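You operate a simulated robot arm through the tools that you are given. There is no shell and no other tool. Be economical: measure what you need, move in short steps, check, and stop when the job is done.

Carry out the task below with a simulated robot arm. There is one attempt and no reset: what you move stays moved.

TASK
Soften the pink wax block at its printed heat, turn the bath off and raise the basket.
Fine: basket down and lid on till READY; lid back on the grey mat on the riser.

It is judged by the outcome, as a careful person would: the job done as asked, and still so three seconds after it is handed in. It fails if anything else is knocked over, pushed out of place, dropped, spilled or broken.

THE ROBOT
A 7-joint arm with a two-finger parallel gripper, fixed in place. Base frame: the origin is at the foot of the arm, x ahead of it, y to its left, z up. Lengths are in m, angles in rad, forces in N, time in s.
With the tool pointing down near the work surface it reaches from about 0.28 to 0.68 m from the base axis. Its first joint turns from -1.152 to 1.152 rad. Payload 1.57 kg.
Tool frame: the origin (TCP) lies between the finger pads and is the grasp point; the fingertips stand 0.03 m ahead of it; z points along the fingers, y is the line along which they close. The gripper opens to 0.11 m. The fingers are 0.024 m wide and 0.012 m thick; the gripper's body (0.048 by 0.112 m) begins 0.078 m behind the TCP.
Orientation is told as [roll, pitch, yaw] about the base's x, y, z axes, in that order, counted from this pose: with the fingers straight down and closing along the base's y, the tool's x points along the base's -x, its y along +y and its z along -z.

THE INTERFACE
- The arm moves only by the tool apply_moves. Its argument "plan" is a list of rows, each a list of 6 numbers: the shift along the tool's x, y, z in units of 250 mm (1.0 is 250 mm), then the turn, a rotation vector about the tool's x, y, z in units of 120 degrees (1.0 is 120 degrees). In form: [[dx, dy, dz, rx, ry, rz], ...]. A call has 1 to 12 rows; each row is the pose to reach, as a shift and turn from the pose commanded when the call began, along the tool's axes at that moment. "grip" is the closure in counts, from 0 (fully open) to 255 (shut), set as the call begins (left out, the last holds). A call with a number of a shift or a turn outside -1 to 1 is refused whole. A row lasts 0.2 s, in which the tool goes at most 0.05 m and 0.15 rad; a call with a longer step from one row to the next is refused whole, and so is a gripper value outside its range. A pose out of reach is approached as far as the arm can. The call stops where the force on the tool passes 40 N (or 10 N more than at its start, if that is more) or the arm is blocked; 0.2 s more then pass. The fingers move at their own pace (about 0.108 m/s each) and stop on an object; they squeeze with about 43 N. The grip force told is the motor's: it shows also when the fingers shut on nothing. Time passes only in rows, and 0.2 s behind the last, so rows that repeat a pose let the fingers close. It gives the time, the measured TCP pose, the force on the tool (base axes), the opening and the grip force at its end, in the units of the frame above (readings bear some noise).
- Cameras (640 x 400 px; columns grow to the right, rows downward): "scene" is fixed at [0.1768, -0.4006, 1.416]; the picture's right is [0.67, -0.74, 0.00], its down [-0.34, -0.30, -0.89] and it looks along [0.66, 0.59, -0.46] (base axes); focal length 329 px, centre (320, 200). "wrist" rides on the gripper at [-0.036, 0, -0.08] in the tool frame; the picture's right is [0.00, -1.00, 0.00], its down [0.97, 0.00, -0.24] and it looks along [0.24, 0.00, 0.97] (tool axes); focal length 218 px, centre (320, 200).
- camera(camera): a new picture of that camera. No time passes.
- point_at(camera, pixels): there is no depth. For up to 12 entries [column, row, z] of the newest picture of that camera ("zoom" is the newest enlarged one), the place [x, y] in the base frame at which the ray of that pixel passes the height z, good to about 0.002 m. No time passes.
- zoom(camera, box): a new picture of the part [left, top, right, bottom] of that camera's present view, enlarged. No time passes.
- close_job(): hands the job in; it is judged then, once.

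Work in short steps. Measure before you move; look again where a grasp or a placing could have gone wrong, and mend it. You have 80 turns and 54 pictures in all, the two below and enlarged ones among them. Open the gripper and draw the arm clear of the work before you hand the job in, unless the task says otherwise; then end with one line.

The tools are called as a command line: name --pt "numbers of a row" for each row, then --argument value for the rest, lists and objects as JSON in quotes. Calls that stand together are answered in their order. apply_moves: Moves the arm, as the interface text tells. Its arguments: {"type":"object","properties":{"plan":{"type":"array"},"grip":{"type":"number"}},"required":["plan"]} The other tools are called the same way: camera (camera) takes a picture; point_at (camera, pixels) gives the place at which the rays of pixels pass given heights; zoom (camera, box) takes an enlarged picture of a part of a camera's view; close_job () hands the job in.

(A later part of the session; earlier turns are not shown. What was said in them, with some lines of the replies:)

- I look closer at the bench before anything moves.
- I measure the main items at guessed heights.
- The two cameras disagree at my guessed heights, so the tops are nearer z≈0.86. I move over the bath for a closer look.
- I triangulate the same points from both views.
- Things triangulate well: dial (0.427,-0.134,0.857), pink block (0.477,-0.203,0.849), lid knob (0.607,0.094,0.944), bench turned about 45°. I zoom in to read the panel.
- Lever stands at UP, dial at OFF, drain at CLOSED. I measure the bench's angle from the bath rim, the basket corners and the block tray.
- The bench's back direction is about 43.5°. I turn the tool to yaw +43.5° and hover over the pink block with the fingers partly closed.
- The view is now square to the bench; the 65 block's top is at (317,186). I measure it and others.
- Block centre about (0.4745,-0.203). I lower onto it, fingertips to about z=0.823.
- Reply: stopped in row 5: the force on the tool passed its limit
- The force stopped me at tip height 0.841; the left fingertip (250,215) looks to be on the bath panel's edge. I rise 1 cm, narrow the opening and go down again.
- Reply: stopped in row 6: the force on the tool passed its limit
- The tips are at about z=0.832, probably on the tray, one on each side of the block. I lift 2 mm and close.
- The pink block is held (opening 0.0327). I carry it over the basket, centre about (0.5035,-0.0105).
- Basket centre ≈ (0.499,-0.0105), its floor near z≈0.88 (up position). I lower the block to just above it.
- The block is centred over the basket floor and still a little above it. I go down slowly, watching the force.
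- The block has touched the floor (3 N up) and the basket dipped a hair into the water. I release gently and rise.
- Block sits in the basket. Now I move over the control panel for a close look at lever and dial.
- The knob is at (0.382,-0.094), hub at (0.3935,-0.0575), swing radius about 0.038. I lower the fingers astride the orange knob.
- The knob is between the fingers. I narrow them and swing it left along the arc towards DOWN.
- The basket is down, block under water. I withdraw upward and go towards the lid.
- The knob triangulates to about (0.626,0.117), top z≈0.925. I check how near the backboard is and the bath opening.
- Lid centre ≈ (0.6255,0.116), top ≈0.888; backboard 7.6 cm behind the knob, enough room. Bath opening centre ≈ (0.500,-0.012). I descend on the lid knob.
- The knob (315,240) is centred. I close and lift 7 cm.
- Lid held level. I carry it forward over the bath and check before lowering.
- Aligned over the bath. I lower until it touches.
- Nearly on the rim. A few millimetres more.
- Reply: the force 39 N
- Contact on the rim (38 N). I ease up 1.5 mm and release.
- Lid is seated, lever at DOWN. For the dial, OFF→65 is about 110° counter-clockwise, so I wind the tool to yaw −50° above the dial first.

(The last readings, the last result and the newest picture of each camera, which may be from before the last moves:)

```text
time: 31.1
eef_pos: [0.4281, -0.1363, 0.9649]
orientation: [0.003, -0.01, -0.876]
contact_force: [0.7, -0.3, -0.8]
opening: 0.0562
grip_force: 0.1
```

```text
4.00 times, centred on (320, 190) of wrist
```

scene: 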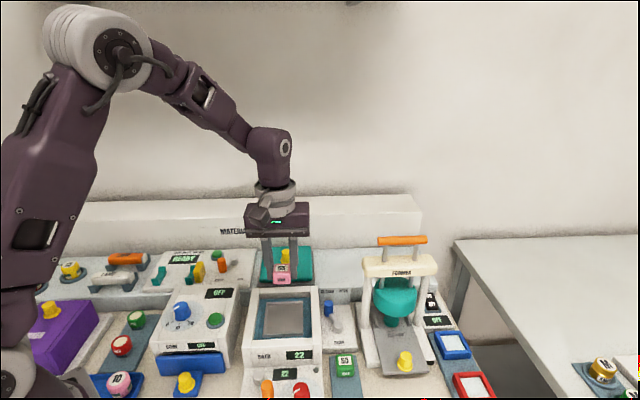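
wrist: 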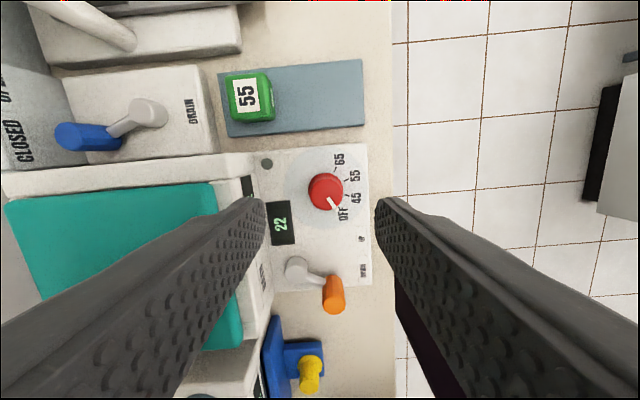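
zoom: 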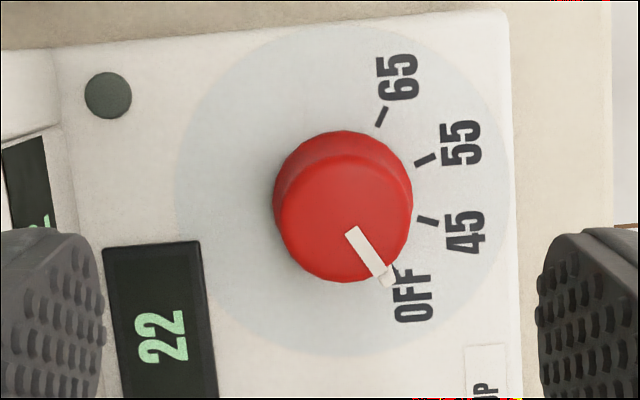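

Ticks are about 39–40° apart (≈118° total). I lower astride the dial and close.

apply_moves --pt "0.013 -0.005 0.12 0 0 0" --pt "0.013 -0.005 0.24 0 0 0" --pt "0.013 -0.005 0.31 0 0 0" --pt "0.013 -0.005 0.356 0 0 0"

apply_moves --pt "0 0 0 0 0 0" --pt "0 0 0 0 0 0" --pt "0 0 0 0 0 0" --grip 255

camera --camera "wrist"

```text
time: 32.1
eef_pos: [0.4263, -0.1337, 0.8764]
orientation: [0.001, -0.011, -0.873]
contact_force: [1.0, 0.7, 0.1]
opening: 0.0561
grip_force: 0.0
```

```text
time: 32.8
eef_pos: [0.4226, -0.1364, 0.8748]
orientation: [-0.006, -0.009, -0.877]
contact_force: [-3.6, -3.9, 3.0]
opening: 0.0284
grip_force: 38.7
stopped in row 3: the force on the tool passed its limit (the readings are from after the stop); the commanded pose is now the measured one
```

```text
14 pictures are left
```

wrist: 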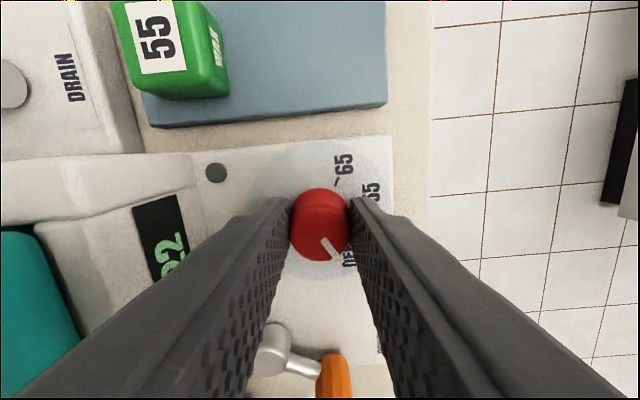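

The dial is gripped and centred. I turn it counter-clockwise 101° first.

apply_moves --pt "0 0 0 0 0 -0.07" --pt "0 0 0 0 0 -0.14" --pt "0 0 0 0 0 -0.21" --pt "0 0 0 0 0 -0.28" --pt "0 0 0 0 0 -0.35" --pt "0 0 0 0 0 -0.42" --pt "0 0 0 0 0 -0.49" --pt "0 0 0 0 0 -0.56" --pt "0 0 0 0 0 -0.63" --pt "0 0 0 0 0 -0.7" --pt "0 0 0 0 0 -0.77" --pt "0 0 0 0 0 -0.84"

apply_moves --pt "0 0 0 0 0 -0.05" --pt "0 0 0 0 0 -0.1" --pt "0 0 0 0 0 -0.143"

camera --camera "wrist"

```text
time: 35.4
eef_pos: [0.4222, -0.1363, 0.8747]
orientation: [-0.004, 0.005, 0.884]
contact_force: [-11.3, 25.0, 5.4]
opening: 0.0279
grip_force: 38.0
```

```text
time: 36.2
eef_pos: [0.4209, -0.1364, 0.8757]
orientation: [-0.004, 0.008, 1.181]
contact_force: [-20.7, 21.2, 5.1]
opening: 0.0282
grip_force: 38.3
```

```text
13 pictures are left
```

wrist: 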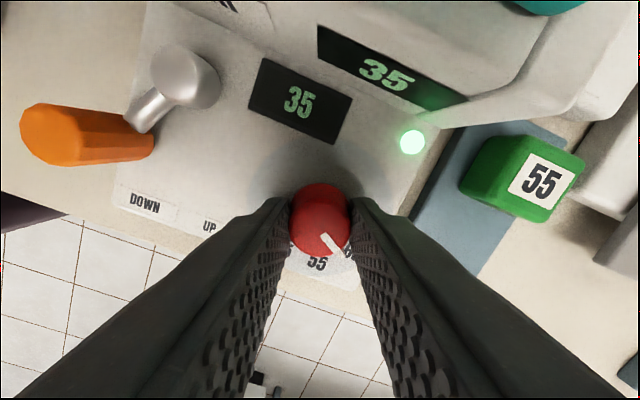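

Heating runs (35) and the lamp is lit. I release, rise and check the pointer.

apply_moves --pt "0 0 0 0 0 0" --pt "0 0 0 0 0 0" --pt "0 0 -0.1 0 0 0" --pt "0 0 -0.25 0 0 0" --pt "0 0 -0.36 0 0 0" --grip 125

zoom --camera "wrist" --box '[210, 90, 430, 230]'

```text
time: 37.4
eef_pos: [0.4216, -0.1356, 0.9661]
orientation: [-0.008, 0.007, 1.185]
contact_force: [0.7, -0.5, 0.6]
opening: 0.0558
grip_force: 0.1
```

```text
2.86 times, centred on (320, 160) of wrist
```

zoom: 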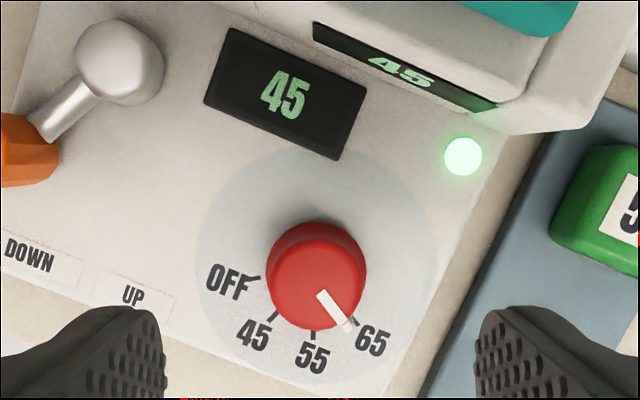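

The pointer is on 65, temperature 45 and rising. I wait here, ready to turn it back.

apply_moves --pt "0 0 0 0 0 0" --pt "0 0 0 0 0 0" --pt "0 0 0 0 0 0" --pt "0 0 0 0 0 0" --pt "0 0 0 0 0 0" --pt "0 0 0 0 0 0" --pt "0 0 0 0 0 0" --pt "0 0 0 0 0 0" --pt "0 0 0 0 0 0" --pt "0 0 0 0 0 0" --pt "0 0 0 0 0 0" --pt "0 0 0 0 0 0"

apply_moves --pt "0 0 0 0 0 0" --pt "0 0 0 0 0 0" --pt "0 0 0 0 0 0" --pt "0 0 0 0 0 0" --pt "0 0 0 0 0 0"

zoom --camera "wrist" --box '[210, 90, 430, 230]'

```text
time: 40.0
eef_pos: [0.4229, -0.1364, 0.9643]
orientation: [-0.005, 0.007, 1.183]
contact_force: [0.3, -0.1, -0.7]
opening: 0.0562
grip_force: 0.0
```

```text
time: 41.2
eef_pos: [0.4219, -0.1351, 0.966]
orientation: [-0.005, 0.008, 1.183]
contact_force: [0.3, 0.3, -0.3]
opening: 0.0559
grip_force: 0.0
```

```text
2.86 times, centred on (320, 160) of wrist
```

zoom: 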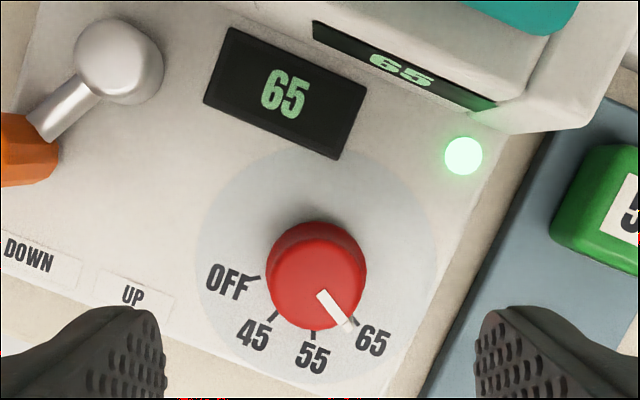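

At 65. While waiting for READY I lower astride the dial (not gripping yet).

apply_moves --pt "0 0 0.12 0 0 0" --pt "0 0 0.24 0 0 0" --pt "0 0 0.32 0 0 0" --pt "0 0 0.36 0 0 0" --pt "0 0 0.36 0 0 0" --pt "0 0 0.36 0 0 0" --pt "0 0 0.36 0 0 0" --pt "0 0 0.36 0 0 0" --pt "0 0 0.36 0 0 0" --pt "0 0 0.36 0 0 0" --pt "0 0 0.36 0 0 0" --pt "0 0 0.36 0 0 0"

apply_moves --pt "0 0 0 0 0 0" --pt "0 0 0 0 0 0" --pt "0 0 0 0 0 0" --pt "0 0 0 0 0 0" --pt "0 0 0 0 0 0" --pt "0 0 0 0 0 0" --pt "0 0 0 0 0 0" --pt "0 0 0 0 0 0" --pt "0 0 0 0 0 0" --pt "0 0 0 0 0 0"

camera --camera "wrist"

```text
time: 43.8
eef_pos: [0.4224, -0.1361, 0.8749]
orientation: [-0.005, 0.006, 1.182]
contact_force: [-0.5, 0.4, 0.3]
opening: 0.0561
grip_force: 0.1
```

```text
time: 46.0
eef_pos: [0.4223, -0.1358, 0.874]
orientation: [-0.005, 0.008, 1.181]
contact_force: [-0.2, 0.8, 0.3]
opening: 0.0562
grip_force: 0.1
```

```text
10 pictures are left
```

wrist: 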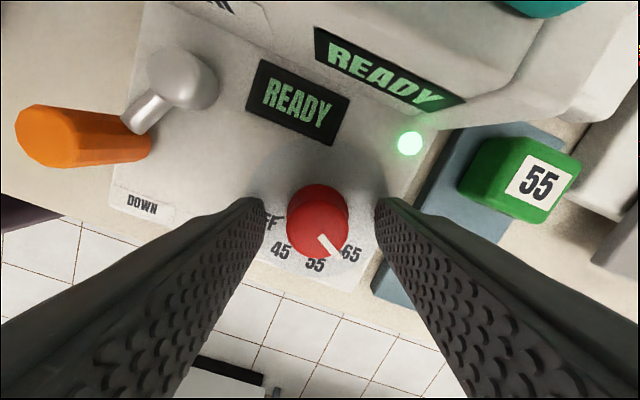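

READY shows. I grip the dial and turn it back to OFF.

apply_moves --pt "0 0 0 0 0 0" --pt "0 0 0 0 0 0" --pt "0 0 0 0 0 0" --grip 255

apply_moves --pt "0 0 0 0 0 0.07" --pt "0 0 0 0 0 0.14" --pt "0 0 0 0 0 0.21" --pt "0 0 0 0 0 0.28" --pt "0 0 0 0 0 0.35" --pt "0 0 0 0 0 0.42" --pt "0 0 0 0 0 0.49" --pt "0 0 0 0 0 0.56" --pt "0 0 0 0 0 0.63" --pt "0 0 0 0 0 0.7" --pt "0 0 0 0 0 0.77" --pt "0 0 0 0 0 0.84"

apply_moves --pt "0 0 0 0 0 0.05" --pt "0 0 0 0 0 0.1" --pt "0 0 0 0 0 0.15"

camera --camera "wrist"

```text
time: 46.8
eef_pos: [0.421, -0.1364, 0.8734]
orientation: [-0.005, 0.009, 1.182]
contact_force: [-9.2, 7.3, 4.4]
opening: 0.0283
grip_force: 38.1
```

```text
time: 49.4
eef_pos: [0.4212, -0.1356, 0.8751]
orientation: [-0.006, -0.005, -0.58]
contact_force: [-17.4, 11.0, -7.9]
opening: 0.0285
grip_force: 39.0
```

```text
time: 50.2
eef_pos: [0.4229, -0.137, 0.8753]
orientation: [-0.005, -0.01, -0.892]
contact_force: [-15.2, 0.6, -4.8]
opening: 0.0278
grip_force: 37.9
```

```text
9 pictures are left
```

wrist: 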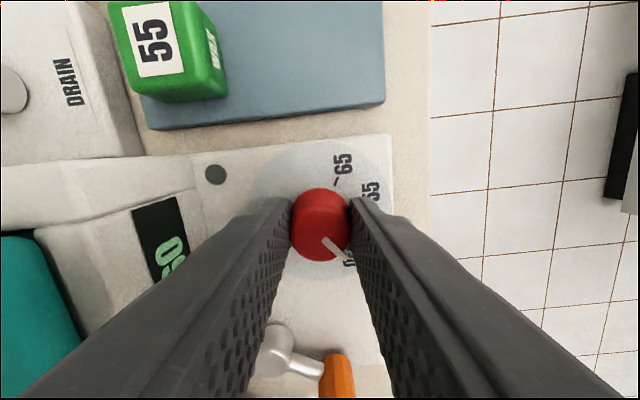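

The lamp is off and the temperature falls; the pointer may be a few degrees short, so I nudge 5° more, then release and rise.

apply_moves --pt "0 0 0 0 0 0.04" --pt "0 0 0 0 0 0.04"

apply_moves --pt "0 0 0 0 0 0" --pt "0 0 0 0 0 0" --pt "0 0 -0.1 0 0 0" --pt "0 0 -0.25 0 0 0" --pt "0 0 -0.36 0 0 0" --grip 120

zoom --camera "wrist" --box '[200, 120, 380, 240]'

```text
time: 50.8
eef_pos: [0.4229, -0.1354, 0.8743]
orientation: [-0.003, -0.01, -0.976]
contact_force: [-18.7, -3.8, -4.9]
opening: 0.0279
grip_force: 37.9
```

```text
time: 52.0
eef_pos: [0.4237, -0.1355, 0.9657]
orientation: [-0.005, -0.009, -0.976]
contact_force: [-0.1, 1.1, 0.8]
opening: 0.0584
grip_force: 0.0
```

```text
3.33 times, centred on (290, 180) of wrist
```

zoom: 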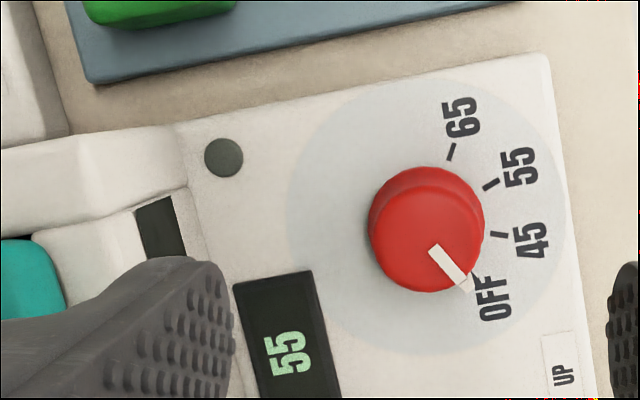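

OFF reached, lamp dark. I turn the tool back to yaw 43.5° while rising.

apply_moves --pt "0 0 -0.05 0 0 -0.069" --pt "0 0 -0.1 0 0 -0.138" --pt "0 0 -0.15 0 0 -0.207" --pt "0 0 -0.2 0 0 -0.276" --pt "0 0 -0.25 0 0 -0.345" --pt "0 0 -0.3 0 0 -0.414" --pt "0 0 -0.34 0 0 -0.483" --pt "0 0 -0.34 0 0 -0.552" --pt "0 0 -0.34 0 0 -0.621" --pt "0 0 -0.34 0 0 -0.69" --pt "0 0 -0.34 0 0 -0.759" --pt "0 0 -0.34 0 0 -0.828" --grip 110

```text
time: 54.6
eef_pos: [0.423, -0.1359, 1.0505]
orientation: [-0.008, 0.007, 0.76]
contact_force: [-0.9, 0.2, 0.3]
opening: 0.0626
grip_force: 0.1
```

Now over to the lid knob on the bath at (0.4995,-0.011) and down.

apply_moves --pt "-0.142 0.038 0 0 0 0" --pt "-0.284 0.076 0 0 0 0" --pt "-0.425 0.114 0 0 0 0" --pt "-0.566 0.151 0 0 0 0" --pt "-0.566 0.151 0.14 0 0 0" --pt "-0.566 0.151 0.28 0 0 0" --pt "-0.566 0.151 0.37 0 0 0" --pt "-0.566 0.151 0.43 0 0 0"

camera --camera "wrist"

```text
time: 56.4
eef_pos: [0.4994, -0.0105, 0.9418]
orientation: [-0.008, 0.004, 0.76]
contact_force: [-1.2, -1.1, 6.2]
opening: 0.063
grip_force: 0.3
```

```text
7 pictures are left
```

wrist: 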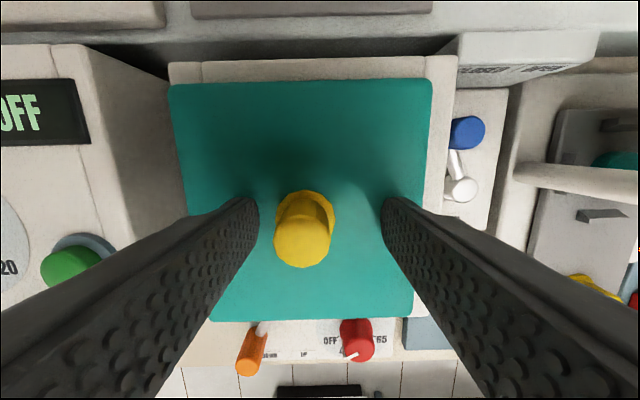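

The knob is at (305,243), 5 mm left of centre. I shift over, grip and lift.

apply_moves --pt "0.006 0.022 -0.008 0 0 0" --pt "0.006 0.022 -0.008 0 0 0"

apply_moves --pt "0 0 0 0 0 0" --pt "0 0 0 0 0 0" --pt "0 0 0 0 0 0" --pt "0 0 -0.06 0 0 0" --pt "0 0 -0.16 0 0 0" --pt "0 0 -0.24 0 0 0" --grip 255

```text
time: 57.0
eef_pos: [0.4944, -0.0073, 0.9442]
orientation: [-0.007, 0.004, 0.759]
contact_force: [-0.7, 0.0, 0.5]
opening: 0.0627
grip_force: 0.0
```

```text
time: 58.4
eef_pos: [0.4945, -0.0086, 1.0035]
orientation: [-0.008, 0.006, 0.757]
contact_force: [0.7, -0.5, -0.3]
opening: 0.0224
grip_force: 35.2
```

Lid held. I carry it back over the grey mat and down to 2 cm above.

apply_moves --pt "-0.14 -0.002 0 0 0 0" --pt "-0.29 -0.004 0 0 0 0" --pt "-0.44 -0.006 0 0 0 0" --pt "-0.59 -0.008 0 0 0 0" --pt "-0.724 -0.01 0 0 0 0" --pt "-0.724 -0.01 0.1 0 0 0" --pt "-0.724 -0.01 0.2 0 0 0" --pt "-0.724 -0.01 0.25 0 0 0"

zoom --camera "scene" --box '[230, 220, 350, 400]'

```text
time: 60.2
eef_pos: [0.6285, 0.1146, 0.9402]
orientation: [-0.009, 0.005, 0.76]
contact_force: [0.2, 0.6, -0.3]
opening: 0.0227
grip_force: 35.3
```

```text
2.22 times, centred on (290, 310) of scene
```

zoom: 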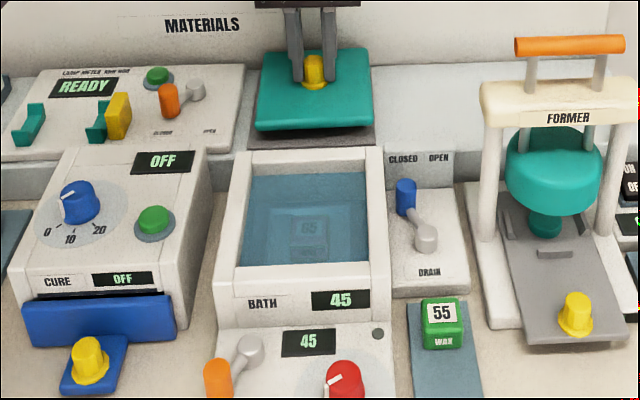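

Aligned over the mat. I lower slowly to contact (expected TCP z≈0.93).

apply_moves --pt "0 0 0.014 0 0 0" --pt "0 0 0.026 0 0 0" --pt "0 0 0.034 0 0 0" --pt "0 0 0.04 0 0 0"

```text
time: 61.2
eef_pos: [0.6271, 0.1147, 0.9305]
orientation: [-0.01, 0.005, 0.758]
contact_force: [0.0, 0.6, -0.8]
opening: 0.0225
grip_force: 35.3
```

apply_moves --pt "0 0 0.006 0 0 0" --pt "0 0 0.012 0 0 0" --pt "0 0 0.016 0 0 0"

```text
time: 62.0
eef_pos: [0.6278, 0.1141, 0.9278]
orientation: [-0.011, 0.004, 0.759]
contact_force: [-1.7, -1.2, 23.1]
opening: 0.0228
grip_force: 34.9
```

Contact at 23 N. I ease, open, rise, and draw back toward the panel.

apply_moves --pt "0 0 -0.005 0 0 0" --pt "0 0 -0.005 0 0 0"

apply_moves --pt "0 0 0 0 0 0" --pt "0 0 0 0 0 0" --pt "0 0 -0.1 0 0 0" --pt "0 0 -0.25 0 0 0" --pt "0 0 -0.4 0 0 0" --pt "0.15 0.0 -0.4 0 0 0" --pt "0.32 0.01 -0.4 0 0 0" --pt "0.49 0.03 -0.4 0 0 0" --pt "0.66 0.06 -0.4 0 0 0" --pt "0.83 0.1 -0.4 0 0 0" --pt "1.0 0.15 -0.4 0 0 0" --grip 120

zoom --camera "scene" --box '[230, 220, 350, 400]'

```text
time: 62.6
eef_pos: [0.6284, 0.1157, 0.9277]
orientation: [-0.009, 0.004, 0.76]
contact_force: [3.1, -1.0, 16.0]
opening: 0.0228
grip_force: 35.2
```

```text
time: 65.0
eef_pos: [0.4194, -0.0292, 1.0286]
orientation: [-0.009, 0.005, 0.759]
contact_force: [0.7, -1.2, 0.5]
opening: 0.0583
grip_force: 0.0
```

```text
2.22 times, centred on (290, 310) of scene
```

zoom: 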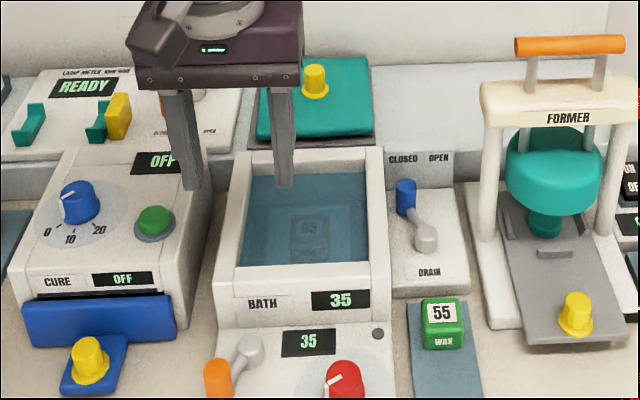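

Lid is back on its mat. Now the lever: I descend astride the orange knob at (0.356,-0.066).

apply_moves --pt "0.14 0.034 0 0 0 0" --pt "0.285 0.068 0.04 0 0 0" --pt "0.285 0.068 0.18 0 0 0" --pt "0.285 0.068 0.32 0 0 0" --pt "0.285 0.068 0.44 0 0 0" --pt "0.285 0.068 0.54 0 0 0" --pt "0.285 0.068 0.606 0 0 0" --grip 168

camera --camera "wrist"

```text
time: 66.6
eef_pos: [0.3581, -0.0673, 0.8749]
orientation: [-0.008, 0.004, 0.758]
contact_force: [0.3, 0.0, 0.1]
opening: 0.0376
grip_force: 0.1
```

```text
4 pictures are left
```

wrist: 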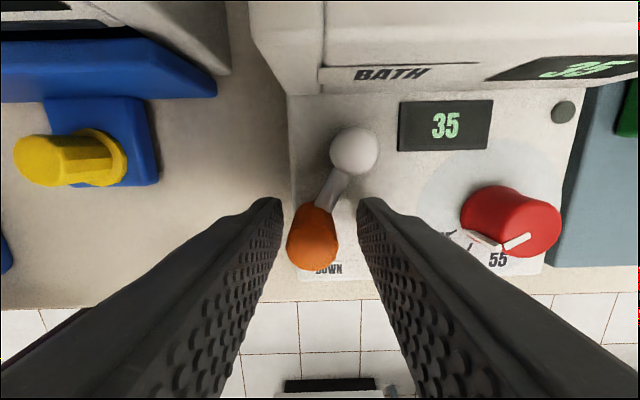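

Knob is between the fingers. I narrow them and swing it right along the arc to UP.

apply_moves --pt "0 0 0 0 0 0" --pt "0.014 -0.034 0 0 0 0" --pt "0.019 -0.074 0 0 0 0" --pt "0.014 -0.113 0 0 0 0" --pt "0.002 -0.145 0 0 0 0" --pt "0.0 -0.162 0 0 0 0" --grip 195

zoom --camera "scene" --box '[230, 230, 350, 400]'

```text
time: 68.0
eef_pos: [0.3837, -0.0956, 0.8759]
orientation: [-0.007, 0.006, 0.76]
contact_force: [-7.7, 3.2, 3.2]
opening: 0.0326
grip_force: 3.5
```

```text
2.35 times, centred on (290, 315) of scene
```

zoom: 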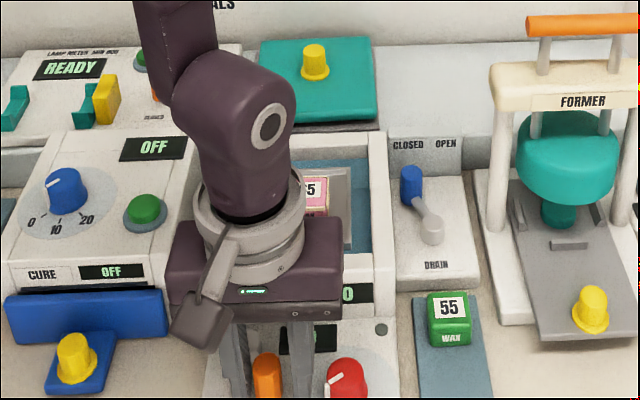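

The basket is up with the block in it. I back off slightly, open a little, rise and draw clear.

apply_moves --pt "0 0.006 0 0 0 0" --pt "0 0.004 0 0 0 0" --pt "0 0.004 -0.1 0 0 0" --pt "0 0.004 -0.25 0 0 0" --pt "0 0.004 -0.42 0 0 0" --pt "0 0.004 -0.6 0 0 0" --pt "0 0.004 -0.78 0 0 0" --pt "0 0.1 -0.9 0 0 0" --pt "0 0.25 -0.95 0 0 0" --pt "0 0.4 -0.98 0 0 0" --grip 155

zoom --camera "scene" --box '[230, 220, 350, 400]'

```text
time: 70.2
eef_pos: [0.3152, -0.0214, 1.1218]
orientation: [-0.009, 0.006, 0.759]
contact_force: [0.6, -1.2, 0.1]
opening: 0.043
grip_force: 0.0
```

```text
2.22 times, centred on (290, 310) of scene
```

zoom: 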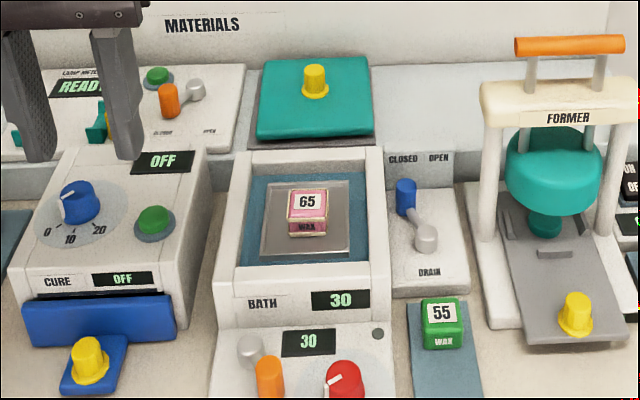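

Basket up with the softened block, dial OFF, lid on its mat. I open the gripper fully and hand in.

apply_moves --pt "0 0 -0.05 0 0 0" --pt "0 0 -0.1 0 0 0" --pt "0 0 -0.1 0 0 0" --grip 0

close_job

```text
time: 71.0
eef_pos: [0.3151, -0.0211, 1.147]
orientation: [-0.008, 0.005, 0.759]
contact_force: [-0.2, -0.5, -0.2]
opening: 0.1099
grip_force: 0.1
```

```text
The job is handed in.
```

The pink block was heated at 65 until READY showed; the bath is now off, the basket is up with the block in it, and the lid is back on its grey mat.
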